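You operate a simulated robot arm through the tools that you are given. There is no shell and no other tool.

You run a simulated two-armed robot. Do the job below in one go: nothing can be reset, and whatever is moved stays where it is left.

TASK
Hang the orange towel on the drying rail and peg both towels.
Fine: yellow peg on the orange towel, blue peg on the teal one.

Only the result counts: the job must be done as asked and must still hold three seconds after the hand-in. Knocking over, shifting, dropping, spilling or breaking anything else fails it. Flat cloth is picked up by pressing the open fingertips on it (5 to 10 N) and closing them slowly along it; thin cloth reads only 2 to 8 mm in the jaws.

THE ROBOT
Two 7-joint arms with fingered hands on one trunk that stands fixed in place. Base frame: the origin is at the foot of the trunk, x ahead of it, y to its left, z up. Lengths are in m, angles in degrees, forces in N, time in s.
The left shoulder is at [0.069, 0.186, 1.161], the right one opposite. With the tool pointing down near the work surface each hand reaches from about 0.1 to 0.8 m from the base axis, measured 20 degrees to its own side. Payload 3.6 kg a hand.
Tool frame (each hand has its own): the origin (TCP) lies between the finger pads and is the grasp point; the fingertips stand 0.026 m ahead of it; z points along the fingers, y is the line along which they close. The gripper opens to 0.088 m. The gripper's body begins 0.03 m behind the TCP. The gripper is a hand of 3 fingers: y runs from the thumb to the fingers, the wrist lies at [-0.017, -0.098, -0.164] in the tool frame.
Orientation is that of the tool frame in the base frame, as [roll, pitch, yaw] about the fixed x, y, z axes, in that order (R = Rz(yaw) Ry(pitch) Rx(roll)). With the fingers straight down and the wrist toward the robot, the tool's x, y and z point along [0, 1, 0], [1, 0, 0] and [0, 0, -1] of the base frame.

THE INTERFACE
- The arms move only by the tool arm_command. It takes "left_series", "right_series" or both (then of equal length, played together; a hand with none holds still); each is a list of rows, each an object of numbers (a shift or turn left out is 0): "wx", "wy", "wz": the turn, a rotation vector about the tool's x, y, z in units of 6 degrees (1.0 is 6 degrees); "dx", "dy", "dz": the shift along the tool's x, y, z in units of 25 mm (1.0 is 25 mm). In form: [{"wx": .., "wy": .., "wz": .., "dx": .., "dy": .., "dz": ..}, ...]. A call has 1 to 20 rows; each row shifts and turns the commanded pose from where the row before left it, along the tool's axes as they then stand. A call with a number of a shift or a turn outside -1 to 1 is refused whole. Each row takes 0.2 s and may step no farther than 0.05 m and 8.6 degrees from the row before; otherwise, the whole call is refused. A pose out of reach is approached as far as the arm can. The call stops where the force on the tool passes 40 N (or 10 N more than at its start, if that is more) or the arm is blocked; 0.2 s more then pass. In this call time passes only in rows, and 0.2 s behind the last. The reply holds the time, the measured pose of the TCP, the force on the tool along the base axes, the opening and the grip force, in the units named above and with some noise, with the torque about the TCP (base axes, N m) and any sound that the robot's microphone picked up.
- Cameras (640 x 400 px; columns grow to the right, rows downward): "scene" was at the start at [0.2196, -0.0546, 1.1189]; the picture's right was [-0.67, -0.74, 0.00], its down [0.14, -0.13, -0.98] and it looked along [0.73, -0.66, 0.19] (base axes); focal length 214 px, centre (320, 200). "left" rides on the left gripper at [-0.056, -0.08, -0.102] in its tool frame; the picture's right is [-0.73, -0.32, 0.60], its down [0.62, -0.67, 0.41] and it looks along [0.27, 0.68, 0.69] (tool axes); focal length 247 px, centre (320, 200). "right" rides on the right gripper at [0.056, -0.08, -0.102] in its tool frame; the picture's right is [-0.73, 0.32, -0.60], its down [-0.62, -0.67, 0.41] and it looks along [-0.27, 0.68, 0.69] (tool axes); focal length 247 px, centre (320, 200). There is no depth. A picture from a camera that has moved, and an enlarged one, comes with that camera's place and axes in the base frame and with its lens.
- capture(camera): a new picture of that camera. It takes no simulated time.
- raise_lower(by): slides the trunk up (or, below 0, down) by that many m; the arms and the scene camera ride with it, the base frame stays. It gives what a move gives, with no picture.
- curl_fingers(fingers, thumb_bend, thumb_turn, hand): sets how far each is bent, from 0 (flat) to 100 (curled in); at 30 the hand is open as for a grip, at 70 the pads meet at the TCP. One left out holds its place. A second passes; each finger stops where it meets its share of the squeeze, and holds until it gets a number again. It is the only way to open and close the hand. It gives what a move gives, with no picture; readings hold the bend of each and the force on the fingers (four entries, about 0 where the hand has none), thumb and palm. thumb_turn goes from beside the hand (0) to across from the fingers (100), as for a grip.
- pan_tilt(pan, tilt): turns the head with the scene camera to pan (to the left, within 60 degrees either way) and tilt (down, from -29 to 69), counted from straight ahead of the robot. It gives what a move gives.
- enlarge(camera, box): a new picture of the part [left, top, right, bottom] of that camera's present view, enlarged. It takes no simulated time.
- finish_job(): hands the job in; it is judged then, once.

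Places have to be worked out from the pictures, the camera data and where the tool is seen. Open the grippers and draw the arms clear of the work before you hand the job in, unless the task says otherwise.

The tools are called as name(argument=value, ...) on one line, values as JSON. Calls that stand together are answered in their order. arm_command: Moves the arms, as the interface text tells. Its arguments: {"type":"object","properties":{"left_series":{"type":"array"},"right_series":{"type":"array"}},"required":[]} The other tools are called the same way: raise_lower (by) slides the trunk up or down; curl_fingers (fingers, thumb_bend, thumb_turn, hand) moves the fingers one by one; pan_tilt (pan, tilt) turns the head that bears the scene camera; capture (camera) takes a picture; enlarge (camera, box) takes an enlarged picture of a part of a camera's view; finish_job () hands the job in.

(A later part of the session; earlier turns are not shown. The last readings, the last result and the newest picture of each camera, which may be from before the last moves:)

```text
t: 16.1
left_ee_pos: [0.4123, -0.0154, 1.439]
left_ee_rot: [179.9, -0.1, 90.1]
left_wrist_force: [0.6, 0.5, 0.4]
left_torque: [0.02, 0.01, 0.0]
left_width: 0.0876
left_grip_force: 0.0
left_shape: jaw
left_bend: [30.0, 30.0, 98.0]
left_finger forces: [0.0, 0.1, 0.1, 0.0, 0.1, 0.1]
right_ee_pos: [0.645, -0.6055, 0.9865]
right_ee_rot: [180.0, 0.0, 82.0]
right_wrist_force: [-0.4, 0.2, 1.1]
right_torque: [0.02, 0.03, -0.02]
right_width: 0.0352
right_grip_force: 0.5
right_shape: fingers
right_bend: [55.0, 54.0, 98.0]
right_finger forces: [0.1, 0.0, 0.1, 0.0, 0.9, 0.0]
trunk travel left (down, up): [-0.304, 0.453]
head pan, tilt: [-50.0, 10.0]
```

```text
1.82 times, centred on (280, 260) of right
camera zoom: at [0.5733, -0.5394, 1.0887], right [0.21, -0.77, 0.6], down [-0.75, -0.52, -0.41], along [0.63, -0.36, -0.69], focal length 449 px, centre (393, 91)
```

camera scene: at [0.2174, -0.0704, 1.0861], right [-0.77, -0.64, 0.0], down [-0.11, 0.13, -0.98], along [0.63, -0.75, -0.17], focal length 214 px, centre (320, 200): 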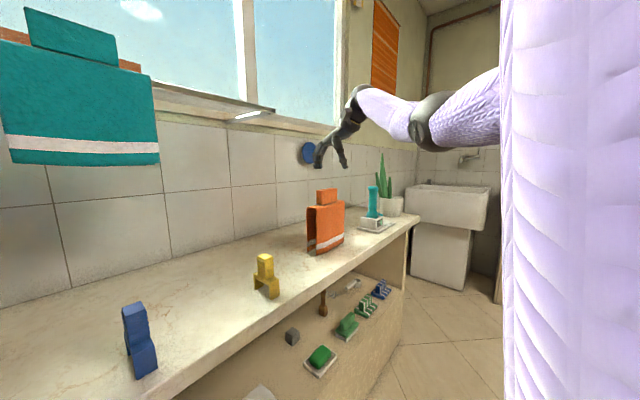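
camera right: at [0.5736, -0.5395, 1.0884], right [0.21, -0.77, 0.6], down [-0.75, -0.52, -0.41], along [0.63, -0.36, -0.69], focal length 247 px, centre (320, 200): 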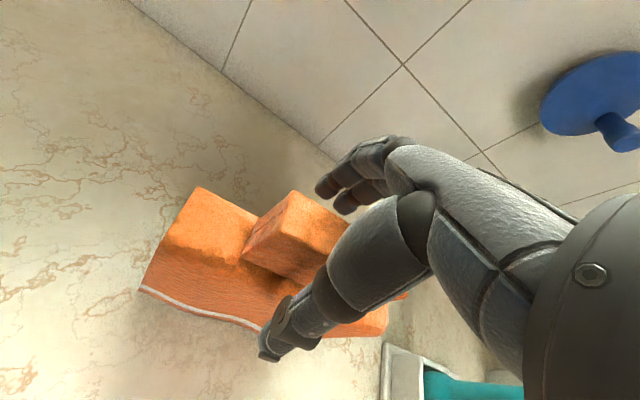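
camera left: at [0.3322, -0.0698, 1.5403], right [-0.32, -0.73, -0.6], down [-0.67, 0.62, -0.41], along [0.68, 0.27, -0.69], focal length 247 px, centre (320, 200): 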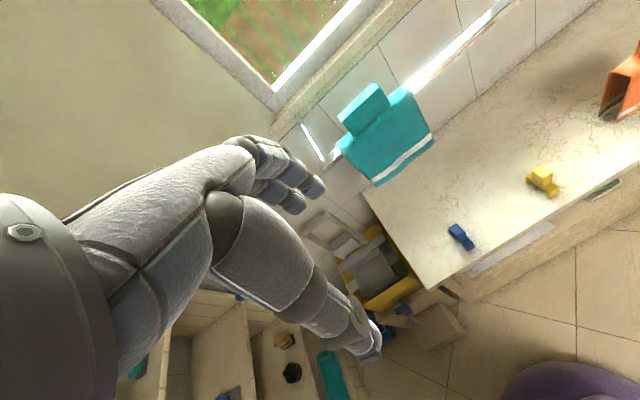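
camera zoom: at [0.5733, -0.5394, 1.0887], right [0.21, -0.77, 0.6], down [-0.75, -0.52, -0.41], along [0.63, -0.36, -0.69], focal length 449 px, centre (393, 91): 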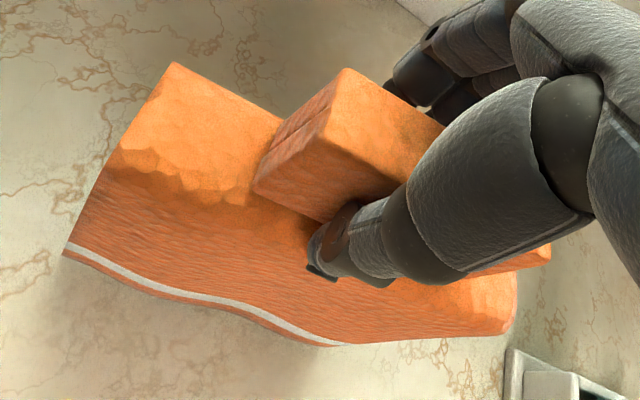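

The thumb has just touched the tab's front (0.9 N). I bring the fingers in from the back next, keeping the thumb where it is.

curl_fingers(hand="right", fingers=64)

enlarge(camera="scene", box=[290, 160, 370, 240])

```text
t: 17.1
left_ee_pos: [0.4122, -0.0152, 1.4385]
left_ee_rot: [-179.9, 0.0, 90.0]
left_wrist_force: [0.1, 0.9, -0.2]
left_torque: [-0.02, -0.01, 0.03]
left_width: 0.0879
left_grip_force: 0.1
left_shape: jaw
left_bend: [30.0, 30.0, 98.0]
left_finger forces: [0.0, 0.0, 0.1, 0.0, 0.0, 0.0]
right_ee_pos: [0.6445, -0.6069, 0.9861]
right_ee_rot: [180.0, 0.1, 82.0]
right_wrist_force: [0.0, -0.8, 1.8]
right_torque: [-0.04, -0.12, -0.02]
right_width: 0.0297
right_grip_force: 3.3
right_shape: fingers
right_bend: [62.0, 53.0, 97.0]
right_finger forces: [0.1, 4.6, 0.0, 0.0, 2.9, 0.1]
trunk travel left (down, up): [-0.304, 0.453]
head pan, tilt: [-50.0, 10.0]
```

```text
5.00 times, centred on (330, 200) of scene
camera zoom: at [0.2171, -0.0699, 1.0862], right [-0.77, -0.64, 0.0], down [-0.11, 0.13, -0.98], along [0.63, -0.75, -0.17], focal length 1072 px, centre (270, 200)
```

zoom: 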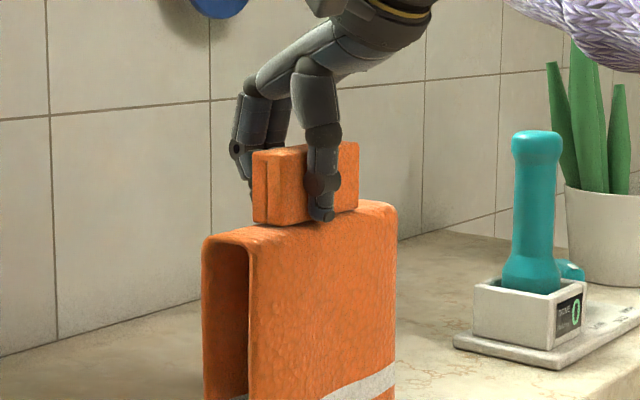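

Both sides are in contact now (width ~30 mm). I close to a full squeeze.

curl_fingers(hand="right", fingers=75, thumb_bend=70)

enlarge(camera="scene", box=[290, 160, 370, 240])

enlarge(camera="right", box=[130, 150, 430, 370])

```text
t: 18.1
left_ee_pos: [0.413, -0.0153, 1.4397]
left_ee_rot: [-180.0, 0.0, 90.0]
left_wrist_force: [0.0, 0.2, -0.4]
left_torque: [0.04, -0.03, 0.03]
left_width: 0.0878
left_grip_force: 0.1
left_shape: jaw
left_bend: [30.0, 30.0, 98.0]
left_finger forces: [0.0, 0.1, 0.0, 0.0, 0.1, 0.0]
right_ee_pos: [0.6445, -0.6063, 0.9856]
right_ee_rot: [-180.0, -0.1, 82.0]
right_wrist_force: [1.0, -0.7, -0.5]
right_torque: [0.0, -0.01, 0.01]
right_width: 0.0218
right_grip_force: 15.0
right_shape: fingers
right_bend: [67.0, 57.0, 96.0]
right_finger forces: [9.0, 5.7, 0.0, 0.0, 15.8, 0.0]
trunk travel left (down, up): [-0.304, 0.453]
head pan, tilt: [-50.0, 10.0]
```

```text
5.00 times, centred on (330, 200) of scene
camera zoom: at [0.2173, -0.0701, 1.0861], right [-0.77, -0.64, 0.0], down [-0.11, 0.13, -0.98], along [0.63, -0.75, -0.17], focal length 1072 px, centre (270, 200)
```

zoom: 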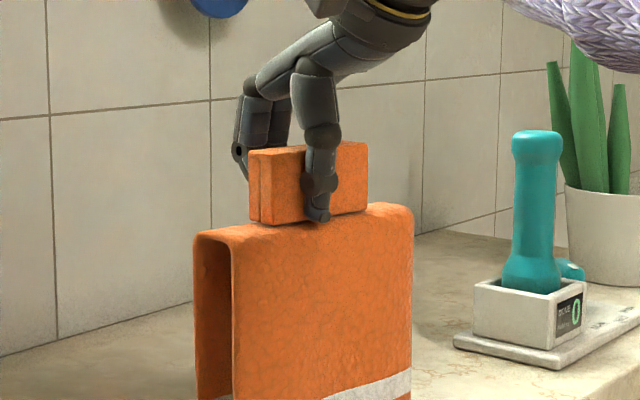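

```text
1.82 times, centred on (280, 260) of right
camera zoom: at [0.5735, -0.5395, 1.0883], right [0.21, -0.77, 0.6], down [-0.75, -0.52, -0.41], along [0.63, -0.36, -0.69], focal length 449 px, centre (393, 91)
```

zoom: 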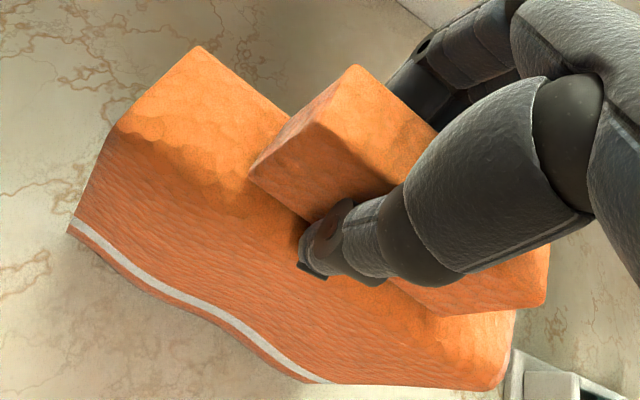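

The tab is firmly gripped (15 N, 22 mm) and the towel aligned itself with the fingers. I lift slightly with the trunk to check that the grip holds.

raise_lower(by=0.05)

capture(camera="scene")

```text
t: 19.0
left_ee_pos: [0.413, -0.0157, 1.4885]
left_ee_rot: [-180.0, 0.0, 89.9]
left_wrist_force: [0.8, 0.2, -0.3]
left_torque: [-0.01, 0.04, 0.04]
left_width: 0.0877
left_grip_force: 0.0
left_shape: jaw
left_bend: [30.0, 30.0, 98.0]
left_finger forces: [0.1, 0.1, 0.1, 0.0, 0.1, 0.1]
right_ee_pos: [0.6423, -0.6061, 1.0391]
right_ee_rot: [179.7, 0.0, 81.9]
right_wrist_force: [0.1, -0.2, -2.0]
right_torque: [0.01, 0.03, -0.02]
right_width: 0.0218
right_grip_force: 15.0
right_shape: fingers
right_bend: [67.0, 57.0, 96.0]
right_finger forces: [9.2, 5.6, 0.0, 0.0, 15.7, 0.1]
trunk travel left (down, up): [-0.354, 0.403]
head pan, tilt: [-50.0, 10.0]
```

```text
taken
camera scene: at [0.2104, -0.0704, 1.1399], right [-0.77, -0.64, 0.0], down [-0.11, 0.13, -0.98], along [0.63, -0.75, -0.17], focal length 214 px, centre (320, 200)
```

scene: 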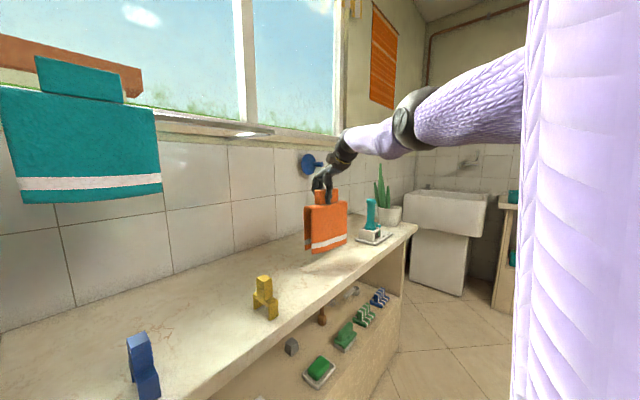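

The towel lifts cleanly (about 2 N). I raise the trunk further by 0.35 m with the towel well away from the rail end.

raise_lower(by=0.35)

pan_tilt(pan=-30, tilt=20)

capture(camera="scene")

capture(camera="right")

capture(camera="left")

```text
t: 22.4
left_ee_pos: [0.4125, -0.0158, 1.8384]
left_ee_rot: [-179.9, 0.0, 89.9]
left_wrist_force: [-0.6, 0.0, -0.1]
left_torque: [-0.01, -0.02, 0.03]
left_width: 0.0877
left_grip_force: 0.1
left_shape: jaw
left_bend: [30.0, 30.0, 98.0]
left_finger forces: [0.1, 0.0, 0.0, 0.1, 0.0, 0.0]
right_ee_pos: [0.6214, -0.6062, 1.443]
right_ee_rot: [174.5, -0.7, 82.1]
right_wrist_force: [0.5, 0.9, -1.1]
right_torque: [-0.01, -0.02, 0.02]
right_width: 0.0214
right_grip_force: 15.2
right_shape: fingers
right_bend: [67.0, 57.0, 96.0]
right_finger forces: [9.0, 5.5, 0.0, 0.1, 15.7, 0.1]
trunk travel left (down, up): [-0.704, 0.053]
head pan, tilt: [-50.0, 10.0]
```

```text
t: 23.2
left_ee_pos: [0.4122, -0.016, 1.839]
left_ee_rot: [-180.0, 0.0, 90.0]
left_wrist_force: [0.4, 0.3, 0.6]
left_torque: [-0.02, -0.02, -0.02]
left_width: 0.0877
left_grip_force: 0.1
left_shape: jaw
left_bend: [30.0, 30.0, 98.0]
left_finger forces: [0.0, 0.0, 0.0, 0.1, 0.0, 0.0]
right_ee_pos: [0.6214, -0.6063, 1.4448]
right_ee_rot: [174.7, -0.7, 82.0]
right_wrist_force: [0.3, 0.4, -2.0]
right_torque: [0.02, 0.03, -0.01]
right_width: 0.0216
right_grip_force: 15.3
right_shape: fingers
right_bend: [67.0, 57.0, 96.0]
right_finger forces: [9.0, 5.4, 0.1, 0.1, 15.7, 0.0]
trunk travel left (down, up): [-0.704, 0.053]
head pan, tilt: [-30.0, 20.0]
```

```text
taken
camera scene: at [0.212, -0.0456, 1.4849], right [-0.5, -0.87, 0.0], down [-0.3, 0.17, -0.94], along [0.81, -0.47, -0.34], focal length 214 px, centre (320, 200)
```

scene: 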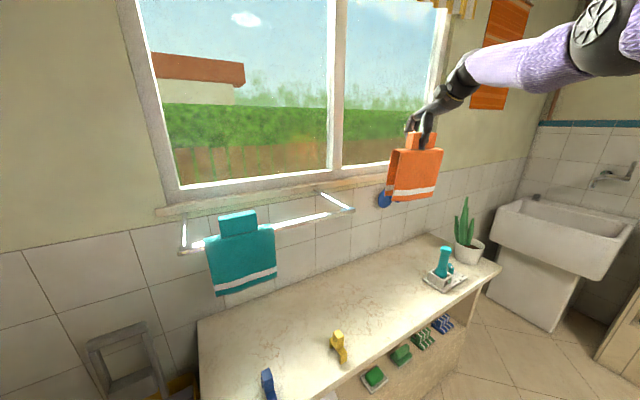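

```text
taken
camera right: at [0.5407, -0.5396, 1.5392], right [0.16, -0.77, 0.62], down [-0.7, -0.53, -0.48], along [0.69, -0.36, -0.62], focal length 247 px, centre (320, 200)
```

right: 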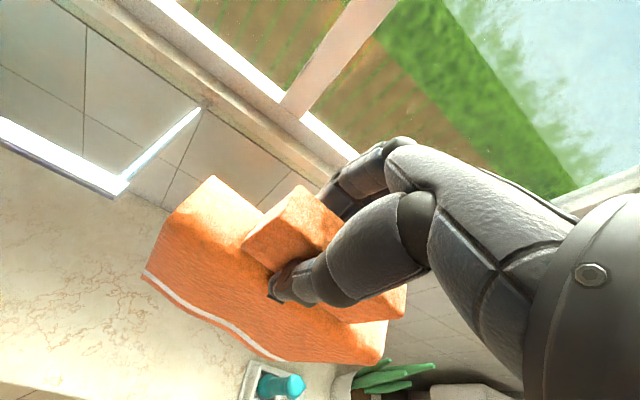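

```text
taken
camera left: at [0.3323, -0.0701, 1.9403], right [-0.32, -0.73, -0.6], down [-0.67, 0.62, -0.41], along [0.68, 0.27, -0.69], focal length 247 px, centre (320, 200)
```

left: 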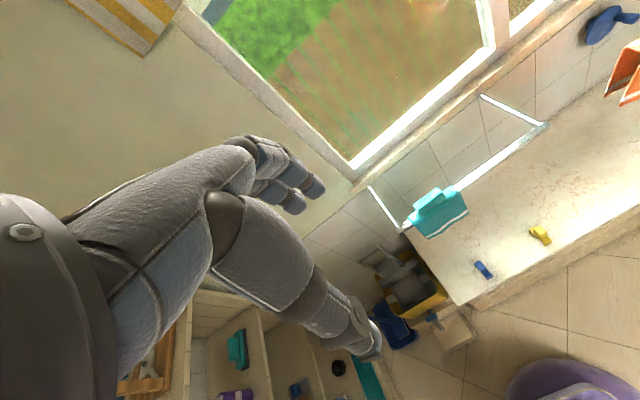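

The trunk raise left the right hand slightly tilted (roll 174.6°) and higher than expected, with the towel still well gripped at z≈1.44. I send a small sideways step to see where the commanded pose stands.

arm_command(right_series=[{"dx": 0.4}, {"dx": 0.4}])

```text
t: 23.8
left_ee_pos: [0.4115, -0.0164, 1.8388]
left_ee_rot: [-180.0, 0.0, 90.0]
left_wrist_force: [0.0, 0.5, 0.1]
left_torque: [0.01, 0.01, -0.01]
left_width: 0.0879
left_grip_force: 0.1
left_shape: jaw
left_bend: [30.0, 30.0, 98.0]
left_finger forces: [0.0, 0.1, 0.1, 0.0, 0.0, 0.1]
right_ee_pos: [0.6236, -0.5861, 1.4447]
right_ee_rot: [174.6, -0.6, 82.1]
right_wrist_force: [-1.5, -0.2, -2.1]
right_torque: [-0.04, 0.02, 0.0]
right_width: 0.0219
right_grip_force: 14.6
right_shape: fingers
right_bend: [67.0, 57.0, 96.0]
right_finger forces: [8.9, 5.6, 0.1, 0.0, 15.7, 0.1]
trunk travel left (down, up): [-0.704, 0.053]
head pan, tilt: [-30.0, 20.0]
```

The commanded pose equals the measured one, so I level the hand and turn it square to the rail (wx +5.4°, wz −8°), rising a little meanwhile.

arm_command(right_series=[{"wx": 0.45, "wz": -0.667, "wy": -0.05, "dz": -0.3}, {"wx": 0.45, "wz": -0.667, "wy": -0.05, "dz": -0.3}])

enlarge(camera="scene", box=[340, 90, 500, 220])

```text
t: 24.4
left_ee_pos: [0.4108, -0.0149, 1.8402]
left_ee_rot: [180.0, 0.0, 90.0]
left_wrist_force: [-0.2, -0.2, -0.6]
left_torque: [-0.02, 0.03, -0.03]
left_width: 0.0877
left_grip_force: 0.0
left_shape: jaw
left_bend: [30.0, 30.0, 98.0]
left_finger forces: [0.0, 0.0, 0.0, 0.0, 0.1, 0.0]
right_ee_pos: [0.6103, -0.5786, 1.4587]
right_ee_rot: [-180.0, 0.3, 90.1]
right_wrist_force: [0.8, 0.0, -1.1]
right_torque: [0.01, -0.03, -0.04]
right_width: 0.0216
right_grip_force: 14.8
right_shape: fingers
right_bend: [67.0, 57.0, 96.0]
right_finger forces: [8.9, 5.5, 0.0, 0.1, 15.3, 0.0]
right hand out of reach, approached as far as the arm can: row 2
trunk travel left (down, up): [-0.704, 0.053]
head pan, tilt: [-30.0, 20.0]
```

```text
3.08 times, centred on (420, 155) of scene
camera zoom: at [0.2115, -0.0449, 1.485], right [-0.5, -0.87, 0.0], down [-0.3, 0.17, -0.94], along [0.81, -0.47, -0.34], focal length 660 px, centre (12, 338)
```

zoom: 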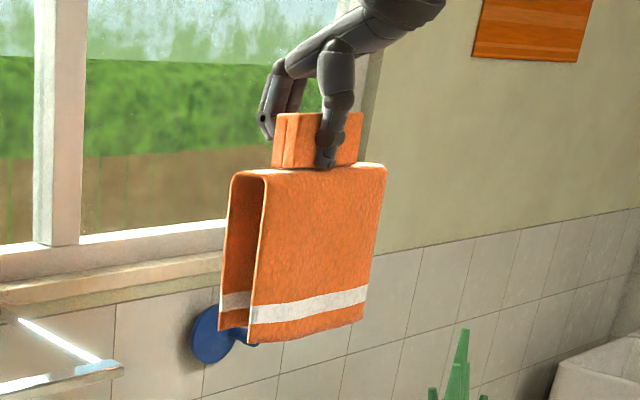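

The towel hangs upright and square. I carry it over the rail to about [0.715, -0.30] while its bottom (~1.275) stays ~5 cm above the bar.

arm_command(right_series=[{"dx": 0.93, "dy": 0.1}, {"dx": 0.93, "dy": 0.1}, {"dx": 0.93, "dy": 0.1}, {"dx": 0.93, "dy": 0.1}, {"dx": 0.93, "dy": 0.1}, {"dx": 0.93, "dy": 0.1}, {"dx": 0.93, "dy": 0.6}, {"dx": 0.93, "dy": 0.6}, {"dx": 0.93, "dy": 0.6}, {"dx": 0.93, "dy": 0.6}, {"dx": 0.93, "dy": 0.6}, {"dx": 0.93, "dy": 0.6}])

capture(camera="scene")

capture(camera="left")

capture(camera="right")

```text
t: 27.0
left_ee_pos: [0.4122, -0.0139, 1.8386]
left_ee_rot: [-180.0, 0.1, 90.0]
left_wrist_force: [-0.3, 0.4, -0.4]
left_torque: [0.0, -0.02, -0.01]
left_width: 0.0878
left_grip_force: 0.1
left_shape: jaw
left_bend: [30.0, 30.0, 98.0]
left_finger forces: [0.0, 0.0, 0.0, 0.0, 0.1, 0.0]
right_ee_pos: [0.713, -0.3065, 1.4562]
right_ee_rot: [180.0, 0.3, 90.0]
right_wrist_force: [0.4, 0.6, -1.5]
right_torque: [0.01, 0.01, 0.01]
right_width: 0.0213
right_grip_force: 14.8
right_shape: fingers
right_bend: [67.0, 57.0, 96.0]
right_finger forces: [8.9, 5.2, 0.0, 0.1, 15.1, 0.0]
right hand out of reach, approached as far as the arm can: row 1, 2, 3, 4, 5, 6, 7, 8, 9, 10, 11, 12
trunk travel left (down, up): [-0.704, 0.053]
head pan, tilt: [-30.0, 20.0]
```

```text
taken
camera scene: at [0.212, -0.0442, 1.485], right [-0.5, -0.87, 0.0], down [-0.3, 0.17, -0.94], along [0.81, -0.47, -0.34], focal length 214 px, centre (320, 200)
```

scene: 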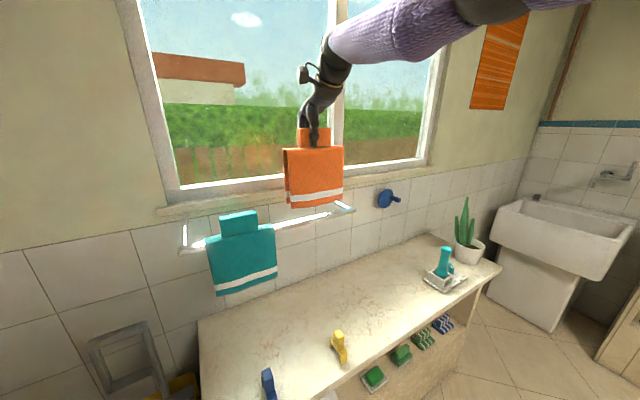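

```text
taken
camera left: at [0.3322, -0.0683, 1.9405], right [-0.32, -0.74, -0.6], down [-0.67, 0.62, -0.41], along [0.68, 0.27, -0.69], focal length 247 px, centre (320, 200)
```

left: 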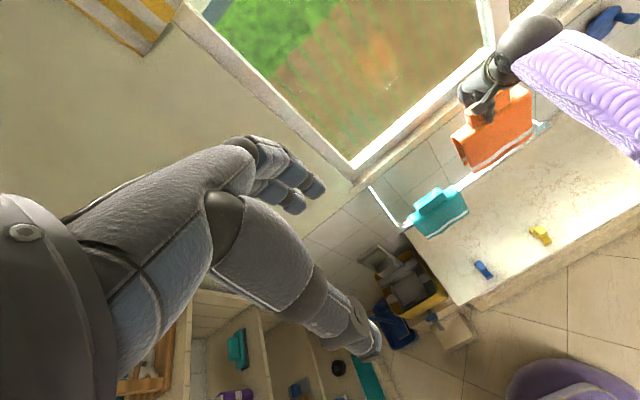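

```text
taken
camera right: at [0.6331, -0.2511, 1.5588], right [0.32, -0.73, 0.6], down [-0.67, -0.63, -0.41], along [0.68, -0.27, -0.69], focal length 247 px, centre (320, 200)
```

right: 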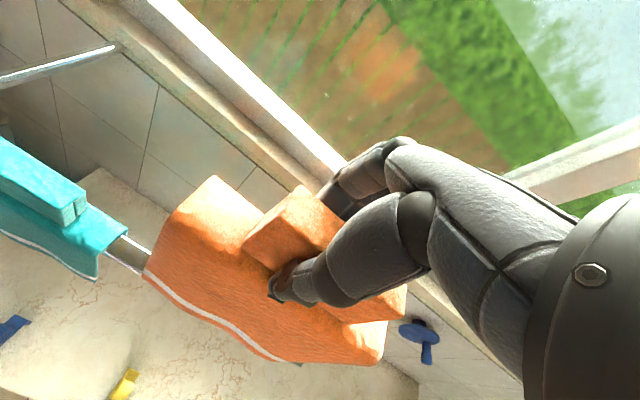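

The towel is above the rail. I zoom with the scene and left cameras to check its x alignment to the bar before lowering.

enlarge(camera="scene", box=[265, 115, 365, 225])

enlarge(camera="left", box=[420, 70, 560, 200])

enlarge(camera="right", box=[60, 150, 260, 310])

```text
3.64 times, centred on (315, 170) of scene
camera zoom: at [0.212, -0.0442, 1.485], right [-0.5, -0.87, 0.0], down [-0.3, 0.17, -0.94], along [0.81, -0.47, -0.34], focal length 780 px, centre (338, 309)
```

zoom: 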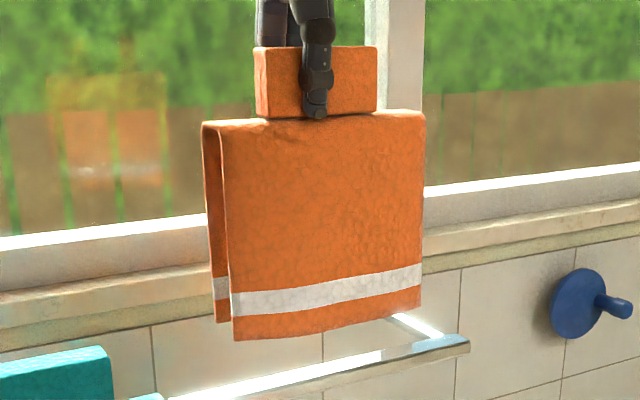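

```text
3.08 times, centred on (490, 135) of left
camera zoom: at [0.3322, -0.0683, 1.9405], right [-0.32, -0.74, -0.6], down [-0.67, 0.62, -0.41], along [0.68, 0.27, -0.69], focal length 760 px, centre (-203, 400)
```

zoom: 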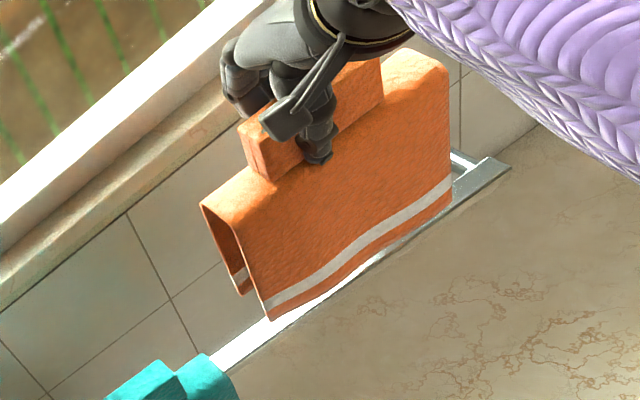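

```text
2.50 times, centred on (160, 230) of right
camera zoom: at [0.6331, -0.2511, 1.5588], right [0.32, -0.73, 0.6], down [-0.67, -0.63, -0.41], along [0.68, -0.27, -0.69], focal length 617 px, centre (720, 125)
```

zoom: 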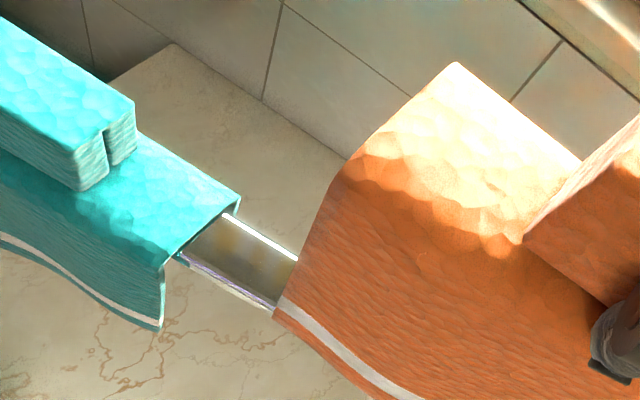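

Triangulation puts the towel's lower edges at x≈0.692 (front) and x≈0.726 (back), centred on the bar within a couple of mm. I check the clearance using the teal towel's end on the bar and the orange's underside at higher zoom.

enlarge(camera="right", box=[105, 200, 185, 280])

enlarge(camera="left", box=[460, 140, 520, 190])

enlarge(camera="scene", box=[280, 185, 340, 225])

```text
5.00 times, centred on (145, 240) of right
camera zoom: at [0.6331, -0.2511, 1.5588], right [0.32, -0.73, 0.6], down [-0.67, -0.63, -0.41], along [0.68, -0.27, -0.69], focal length 1235 px, centre (1195, 0)
```

zoom: 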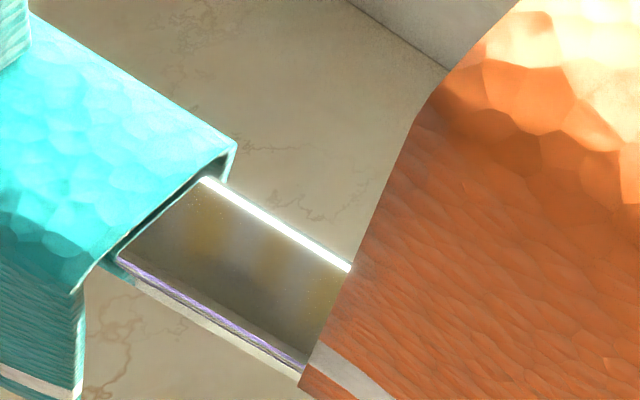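

```text
8.00 times, centred on (490, 165) of left
camera zoom: at [0.3322, -0.0683, 1.9405], right [-0.32, -0.74, -0.6], down [-0.67, 0.62, -0.41], along [0.68, 0.27, -0.69], focal length 1976 px, centre (-1040, 480)
```

zoom: 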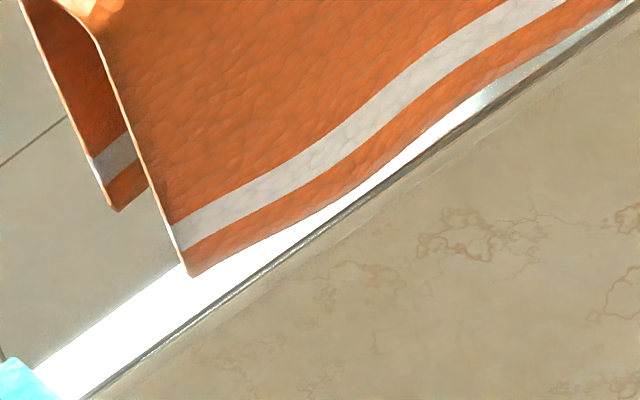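

```text
10.00 times, centred on (310, 205) of scene
camera zoom: at [0.212, -0.0442, 1.485], right [-0.5, -0.87, 0.0], down [-0.3, 0.17, -0.94], along [0.81, -0.47, -0.34], focal length 2145 px, centre (420, 150)
```

zoom: 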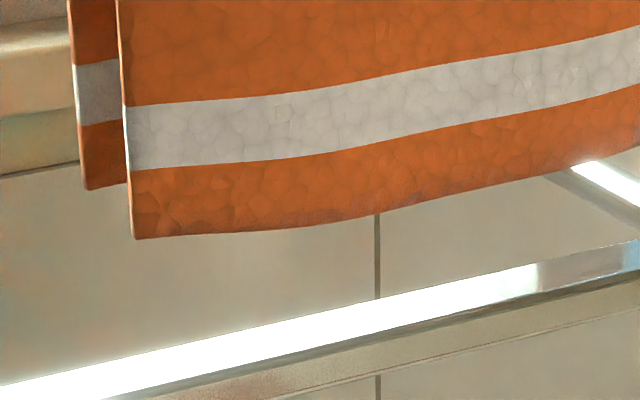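

Compared along the vertical drop, the towel's front clears the bar by ~7 mm and the back only by ~1 mm, so I shift 3 mm forward (+x) and lower the first 30 mm.

arm_command(right_series=[{"dy": 0.06, "dz": 0.6}, {"dy": 0.06, "dz": 0.6}])

enlarge(camera="left", box=[460, 140, 520, 190])

enlarge(camera="left", box=[500, 90, 560, 150])

enlarge(camera="scene", box=[280, 185, 340, 225])

```text
t: 27.6
left_ee_pos: [0.4134, -0.0149, 1.8383]
left_ee_rot: [-179.9, 0.0, 90.1]
left_wrist_force: [0.1, -0.6, -0.7]
left_torque: [-0.04, -0.03, 0.0]
left_width: 0.0874
left_grip_force: 0.0
left_shape: jaw
left_bend: [30.0, 30.0, 98.0]
left_finger forces: [0.1, 0.1, 0.0, 0.0, 0.1, 0.0]
right_ee_pos: [0.7174, -0.3102, 1.4234]
right_ee_rot: [-179.9, 0.3, 90.0]
right_wrist_force: [0.0, 0.3, -1.2]
right_torque: [-0.04, 0.0, 0.0]
right_width: 0.0215
right_grip_force: 14.4
right_shape: fingers
right_bend: [67.0, 57.0, 96.0]
right_finger forces: [8.8, 5.1, 0.1, 0.0, 15.1, 0.1]
trunk travel left (down, up): [-0.704, 0.053]
head pan, tilt: [-30.0, 20.0]
```

```text
8.00 times, centred on (490, 165) of left
camera zoom: at [0.333, -0.0695, 1.9402], right [-0.32, -0.73, -0.6], down [-0.67, 0.62, -0.41], along [0.67, 0.27, -0.69], focal length 1976 px, centre (-1040, 480)
```

zoom: 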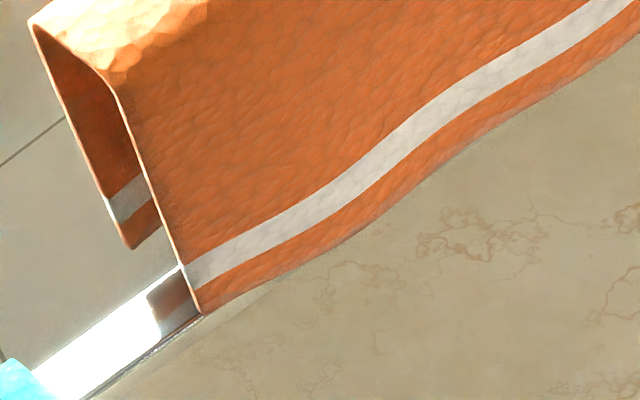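

```text
6.67 times, centred on (530, 120) of left
camera zoom: at [0.333, -0.0695, 1.9402], right [-0.32, -0.73, -0.6], down [-0.67, 0.62, -0.41], along [0.67, 0.27, -0.69], focal length 1646 px, centre (-1080, 733)
```

zoom: 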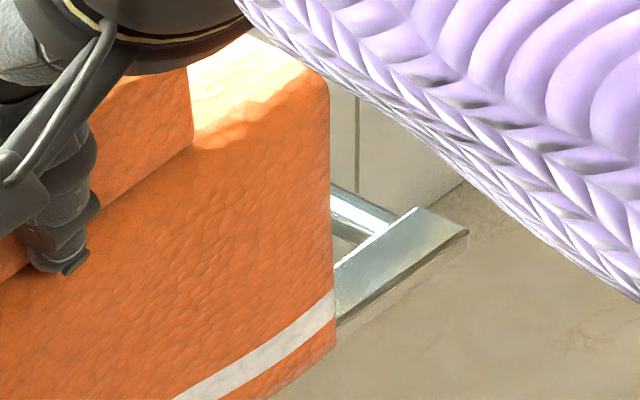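

```text
10.00 times, centred on (310, 205) of scene
camera zoom: at [0.2126, -0.0451, 1.4848], right [-0.5, -0.87, 0.0], down [-0.3, 0.17, -0.94], along [0.81, -0.47, -0.34], focal length 2145 px, centre (420, 150)
```

zoom: 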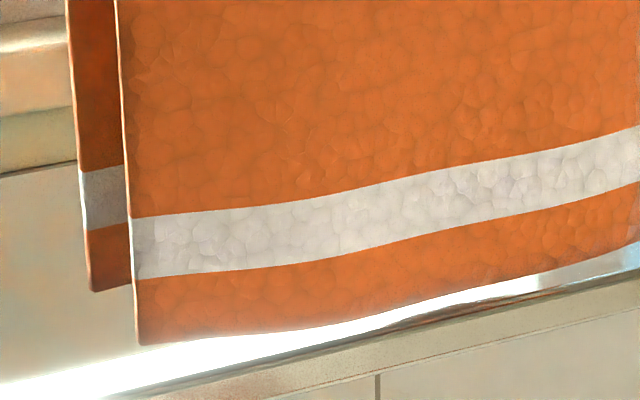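

The left end is well centred, but triangulating the bottom corners suggests the towel is yawed about 3–4° against the bar (right end toward me). I zoom on the tab and fold to confirm before correcting.

enlarge(camera="right", box=[130, 160, 430, 380])

enlarge(camera="left", box=[440, 80, 560, 190])

enlarge(camera="scene", box=[275, 120, 365, 225])

```text
1.82 times, centred on (280, 270) of right
camera zoom: at [0.6366, -0.2534, 1.527], right [0.32, -0.73, 0.6], down [-0.66, -0.63, -0.41], along [0.68, -0.27, -0.69], focal length 449 px, centre (393, 73)
```

zoom: 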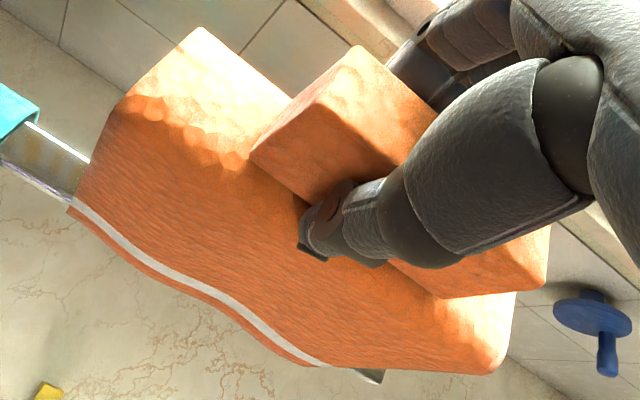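

```text
3.64 times, centred on (500, 135) of left
camera zoom: at [0.333, -0.0695, 1.9402], right [-0.32, -0.73, -0.6], down [-0.67, 0.62, -0.41], along [0.67, 0.27, -0.69], focal length 898 px, centre (-334, 436)
```

zoom: 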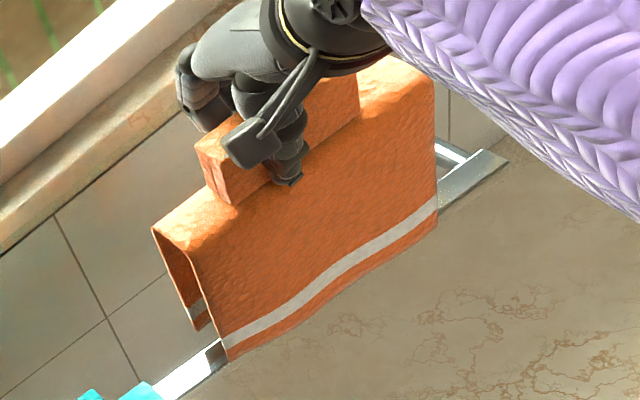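

```text
3.81 times, centred on (320, 172) of scene
camera zoom: at [0.2126, -0.0451, 1.4848], right [-0.5, -0.87, 0.0], down [-0.3, 0.17, -0.94], along [0.81, -0.47, -0.34], focal length 817 px, centre (320, 305)
```

zoom: 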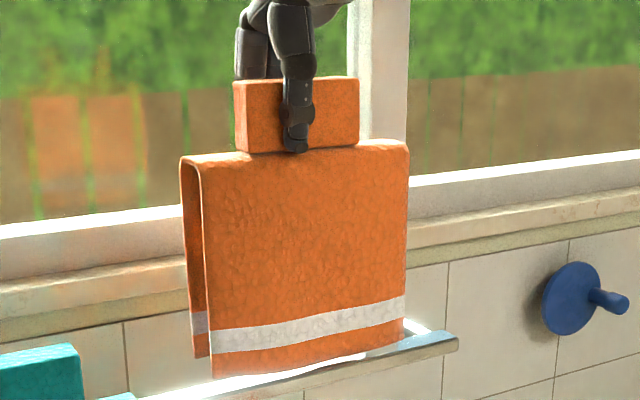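

Left-camera geometry says the towel body is yawed ~-3.8°, while the right camera suggests the tab is parallel. I take sharper zooms of the tab and fold lines from both hand cameras to settle this.

enlarge(camera="left", box=[455, 85, 525, 145])

enlarge(camera="left", box=[505, 85, 565, 140])

enlarge(camera="right", box=[180, 160, 320, 260])

enlarge(camera="right", box=[290, 270, 440, 380])

```text
6.67 times, centred on (490, 115) of left
camera zoom: at [0.333, -0.0695, 1.9402], right [-0.32, -0.73, -0.6], down [-0.67, 0.62, -0.41], along [0.67, 0.27, -0.69], focal length 1646 px, centre (-813, 767)
```

zoom: 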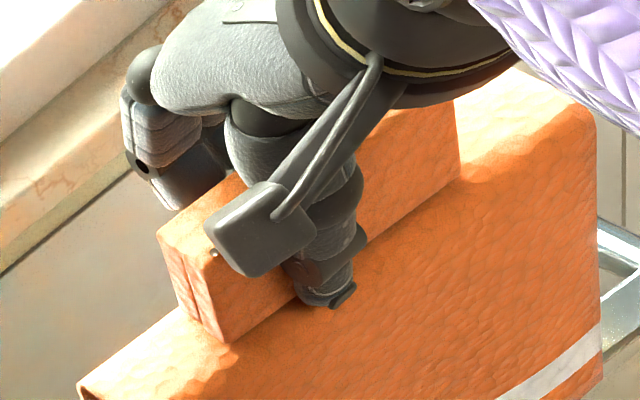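

```text
7.27 times, centred on (535, 112) of left
camera zoom: at [0.333, -0.0695, 1.9402], right [-0.32, -0.73, -0.6], down [-0.67, 0.62, -0.41], along [0.67, 0.27, -0.69], focal length 1796 px, centre (-1244, 836)
```

zoom: 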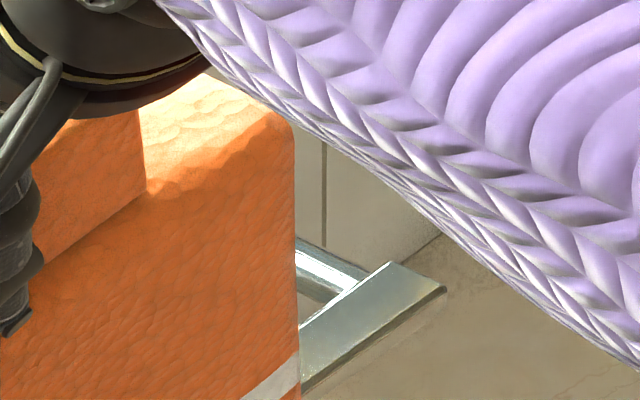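

```text
4.00 times, centred on (250, 210) of right
camera zoom: at [0.6366, -0.2534, 1.527], right [0.32, -0.73, 0.6], down [-0.66, -0.63, -0.41], along [0.68, -0.27, -0.69], focal length 988 px, centre (600, 160)
```

zoom: 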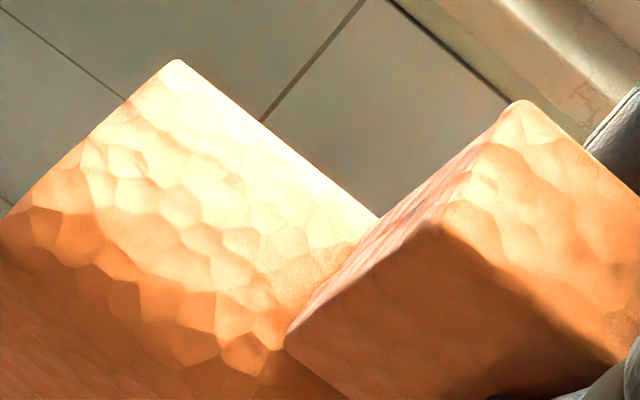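

```text
3.64 times, centred on (365, 325) of right
camera zoom: at [0.6366, -0.2534, 1.527], right [0.32, -0.73, 0.6], down [-0.66, -0.63, -0.41], along [0.68, -0.27, -0.69], focal length 898 px, centre (156, -254)
```

zoom: 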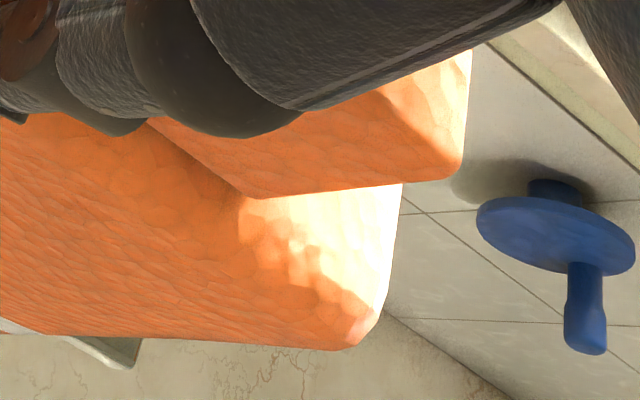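

Combining the cues, the towel is yawed about −2.5° to −3° and needs ~4 mm more x. I rotate the hand +2.5° about vertical and shift 4 mm, then re-check.

arm_command(right_series=[{"wz": -0.42, "dy": 0.17}])

enlarge(camera="left", box=[460, 140, 520, 190])

enlarge(camera="left", box=[500, 90, 560, 150])

enlarge(camera="scene", box=[280, 185, 360, 225])

```text
t: 28.0
left_ee_pos: [0.4107, -0.0152, 1.8396]
left_ee_rot: [-179.9, 0.0, 90.0]
left_wrist_force: [0.7, -0.6, 0.1]
left_torque: [0.02, -0.02, -0.02]
left_width: 0.0876
left_grip_force: 0.2
left_shape: jaw
left_bend: [30.0, 30.0, 98.0]
left_finger forces: [0.0, 0.1, 0.0, 0.1, 0.1, 0.1]
right_ee_pos: [0.7133, -0.3096, 1.4241]
right_ee_rot: [-179.8, 0.4, 92.6]
right_wrist_force: [0.4, -0.1, -0.5]
right_torque: [0.03, -0.05, 0.0]
right_width: 0.0214
right_grip_force: 14.4
right_shape: fingers
right_bend: [67.0, 57.0, 96.0]
right_finger forces: [8.9, 5.1, 0.0, 0.1, 15.0, 0.0]
right hand out of reach, approached as far as the arm can: row 1
trunk travel left (down, up): [-0.704, 0.053]
head pan, tilt: [-30.0, 20.0]
```

```text
8.00 times, centred on (490, 165) of left
camera zoom: at [0.3322, -0.0699, 1.9404], right [-0.32, -0.73, -0.6], down [-0.67, 0.62, -0.41], along [0.68, 0.27, -0.69], focal length 1976 px, centre (-1040, 480)
```

zoom: 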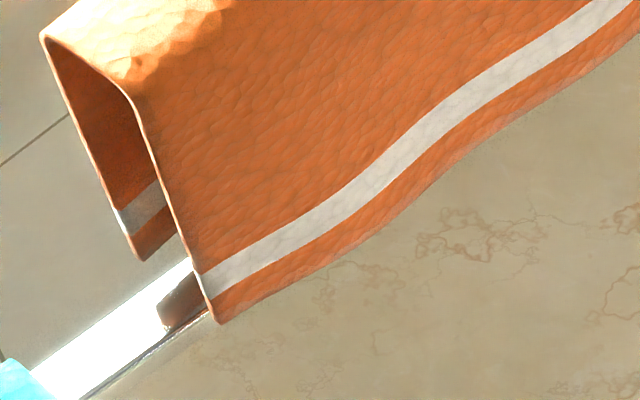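

```text
6.67 times, centred on (530, 120) of left
camera zoom: at [0.3322, -0.0699, 1.9404], right [-0.32, -0.73, -0.6], down [-0.67, 0.62, -0.41], along [0.68, 0.27, -0.69], focal length 1646 px, centre (-1080, 733)
```

zoom: 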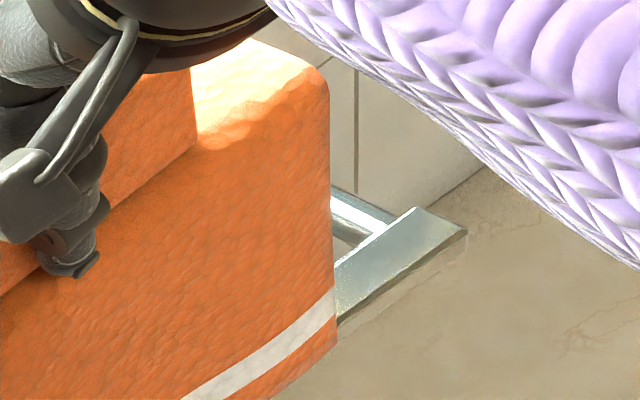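

```text
8.00 times, centred on (320, 205) of scene
camera zoom: at [0.212, -0.0454, 1.4849], right [-0.5, -0.87, 0.0], down [-0.3, 0.17, -0.94], along [0.81, -0.47, -0.34], focal length 1716 px, centre (320, 160)
```

zoom: 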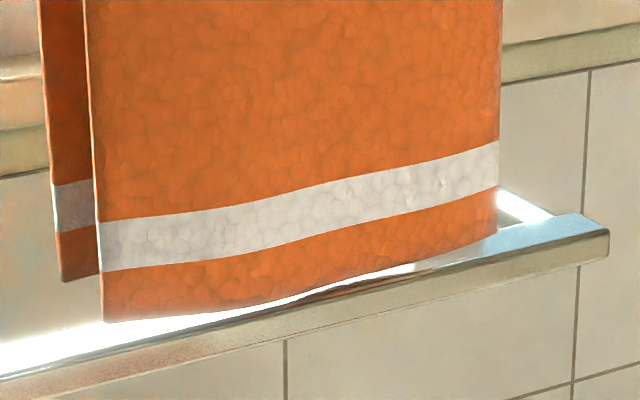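

The reach limit pulled x back to 0.713; yaw is now good, but I need about +7.5 mm in x. Reach improves when the hand is lower relative to the shoulder, so I raise the trunk 0.05 m first (towel rises clear of the rail).

raise_lower(by=0.05)

arm_command(right_series=[{"dz": 0.5}, {"dz": 0.5}])

```text
t: 28.9
left_ee_pos: [0.413, -0.0156, 1.8873]
left_ee_rot: [180.0, 0.0, 90.1]
left_wrist_force: [-0.1, -0.4, 0.1]
left_torque: [-0.02, 0.04, 0.0]
left_width: 0.0878
left_grip_force: 0.0
left_shape: jaw
left_bend: [30.0, 30.0, 98.0]
left_finger forces: [0.0, 0.1, 0.1, 0.0, 0.2, 0.0]
right_ee_pos: [0.714, -0.3106, 1.4755]
right_ee_rot: [-179.9, 0.3, 92.5]
right_wrist_force: [-0.1, 0.4, -1.3]
right_torque: [0.01, -0.01, -0.02]
right_width: 0.0214
right_grip_force: 14.7
right_shape: fingers
right_bend: [67.0, 57.0, 96.0]
right_finger forces: [8.9, 5.0, 0.1, 0.0, 15.2, 0.0]
trunk travel left (down, up): [-0.754, 0.003]
head pan, tilt: [-30.0, 20.0]
```

```text
t: 29.5
left_ee_pos: [0.4129, -0.0167, 1.8894]
left_ee_rot: [-179.8, 0.0, 90.0]
left_wrist_force: [0.0, -0.3, -0.4]
left_torque: [-0.01, -0.03, 0.04]
left_width: 0.0878
left_grip_force: 0.1
left_shape: jaw
left_bend: [30.0, 30.0, 98.0]
left_finger forces: [0.0, 0.0, 0.1, 0.0, 0.0, 0.1]
right_ee_pos: [0.7149, -0.3104, 1.4497]
right_ee_rot: [180.0, 0.3, 92.5]
right_wrist_force: [0.3, -0.4, -1.5]
right_torque: [0.01, -0.01, 0.01]
right_width: 0.0213
right_grip_force: 14.5
right_shape: fingers
right_bend: [67.0, 57.0, 96.0]
right_finger forces: [8.8, 5.1, 0.1, 0.0, 15.1, 0.0]
trunk travel left (down, up): [-0.754, 0.003]
head pan, tilt: [-30.0, 20.0]
```

Now the move is within reach. I shift +6.5 mm in x and go down to 15 mm above the bar, then check alignment again.

arm_command(right_series=[{"dz": 0.5, "dy": 0.14}, {"dz": 0.5, "dy": 0.13}])

capture(camera="left")

enlarge(camera="scene", box=[270, 195, 370, 250])

```text
t: 30.1
left_ee_pos: [0.4124, -0.0158, 1.8888]
left_ee_rot: [-179.9, -0.1, 90.0]
left_wrist_force: [0.4, 0.1, 0.5]
left_torque: [-0.04, 0.0, 0.0]
left_width: 0.0875
left_grip_force: 0.1
left_shape: jaw
left_bend: [30.0, 30.0, 98.0]
left_finger forces: [0.0, 0.0, 0.0, 0.0, 0.1, 0.0]
right_ee_pos: [0.7132, -0.311, 1.4266]
right_ee_rot: [-180.0, 0.3, 92.5]
right_wrist_force: [-1.0, -0.5, -1.6]
right_torque: [-0.02, -0.02, 0.01]
right_width: 0.0216
right_grip_force: 14.8
right_shape: fingers
right_bend: [67.0, 57.0, 96.0]
right_finger forces: [8.9, 5.2, 0.0, 0.0, 15.0, 0.0]
right hand out of reach, approached as far as the arm can: row 2
trunk travel left (down, up): [-0.754, 0.003]
head pan, tilt: [-30.0, 20.0]
```

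```text
taken
camera left: at [0.3328, -0.0701, 1.9902], right [-0.32, -0.73, -0.6], down [-0.67, 0.62, -0.41], along [0.68, 0.27, -0.69], focal length 247 px, centre (320, 200)
```

left: 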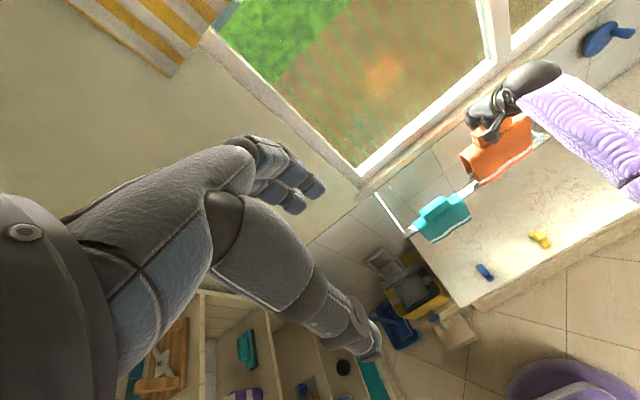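

```text
6.40 times, centred on (320, 222) of scene
camera zoom: at [0.212, -0.0455, 1.5349], right [-0.5, -0.87, 0.0], down [-0.3, 0.17, -0.94], along [0.81, -0.47, -0.34], focal length 1373 px, centre (320, 56)
```

zoom: 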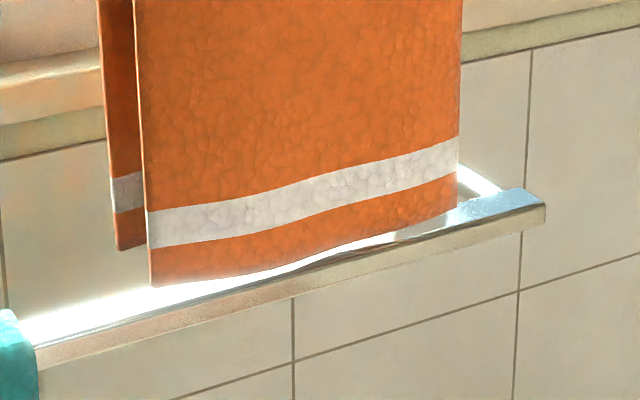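

Still reach-limited in x. A slight 2° forward tilt of the hand swings the towel's lower edge forward by ~7 mm and also eases the reach, so I apply that plus 2 mm x and re-measure.

arm_command(right_series=[{"wx": -0.35}, {"dy": 0.08}])

enlarge(camera="left", box=[450, 150, 510, 200])

enlarge(camera="left", box=[500, 110, 560, 160])

enlarge(camera="scene", box=[270, 195, 370, 250])

```text
t: 30.7
left_ee_pos: [0.4124, -0.0155, 1.8882]
left_ee_rot: [-180.0, 0.0, 90.1]
left_wrist_force: [0.7, -0.1, -0.4]
left_torque: [0.0, -0.01, 0.03]
left_width: 0.0878
left_grip_force: 0.0
left_shape: jaw
left_bend: [30.0, 30.0, 98.0]
left_finger forces: [0.0, 0.0, 0.0, 0.0, 0.0, 0.0]
right_ee_pos: [0.7156, -0.3101, 1.4254]
right_ee_rot: [178.0, 0.3, 92.5]
right_wrist_force: [-0.8, -1.0, -1.3]
right_torque: [0.02, 0.0, -0.02]
right_width: 0.0215
right_grip_force: 14.5
right_shape: fingers
right_bend: [67.0, 57.0, 96.0]
right_finger forces: [8.9, 5.0, 0.0, 0.1, 15.0, 0.1]
trunk travel left (down, up): [-0.754, 0.003]
head pan, tilt: [-30.0, 20.0]
```

```text
8.00 times, centred on (480, 175) of left
camera zoom: at [0.3326, -0.0698, 1.9903], right [-0.32, -0.73, -0.6], down [-0.67, 0.62, -0.41], along [0.68, 0.27, -0.69], focal length 1976 px, centre (-960, 400)
```

zoom: 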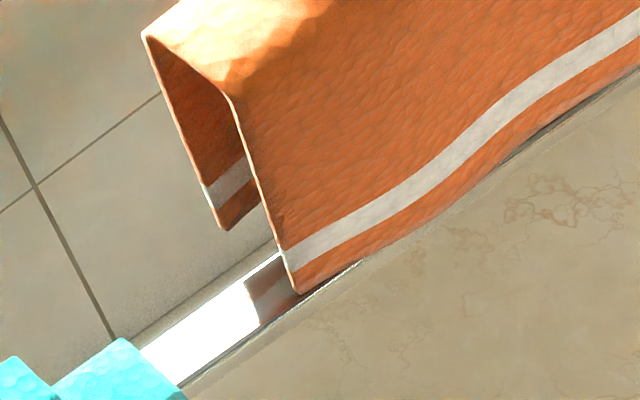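

```text
8.00 times, centred on (530, 135) of left
camera zoom: at [0.3326, -0.0698, 1.9903], right [-0.32, -0.73, -0.6], down [-0.67, 0.62, -0.41], along [0.68, 0.27, -0.69], focal length 1976 px, centre (-1360, 720)
```

zoom: 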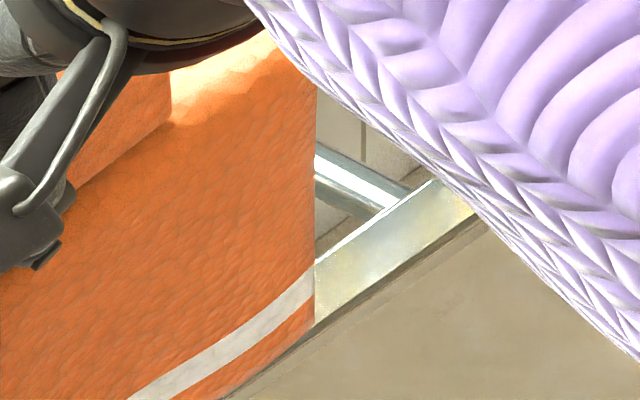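

```text
6.40 times, centred on (320, 222) of scene
camera zoom: at [0.2119, -0.0454, 1.535], right [-0.5, -0.87, 0.0], down [-0.3, 0.17, -0.94], along [0.81, -0.47, -0.34], focal length 1373 px, centre (320, 56)
```

zoom: 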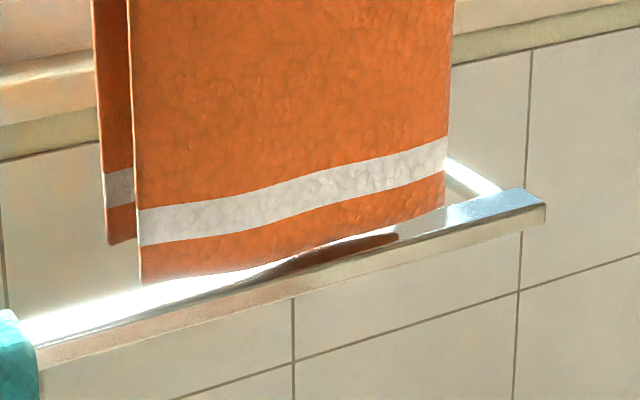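

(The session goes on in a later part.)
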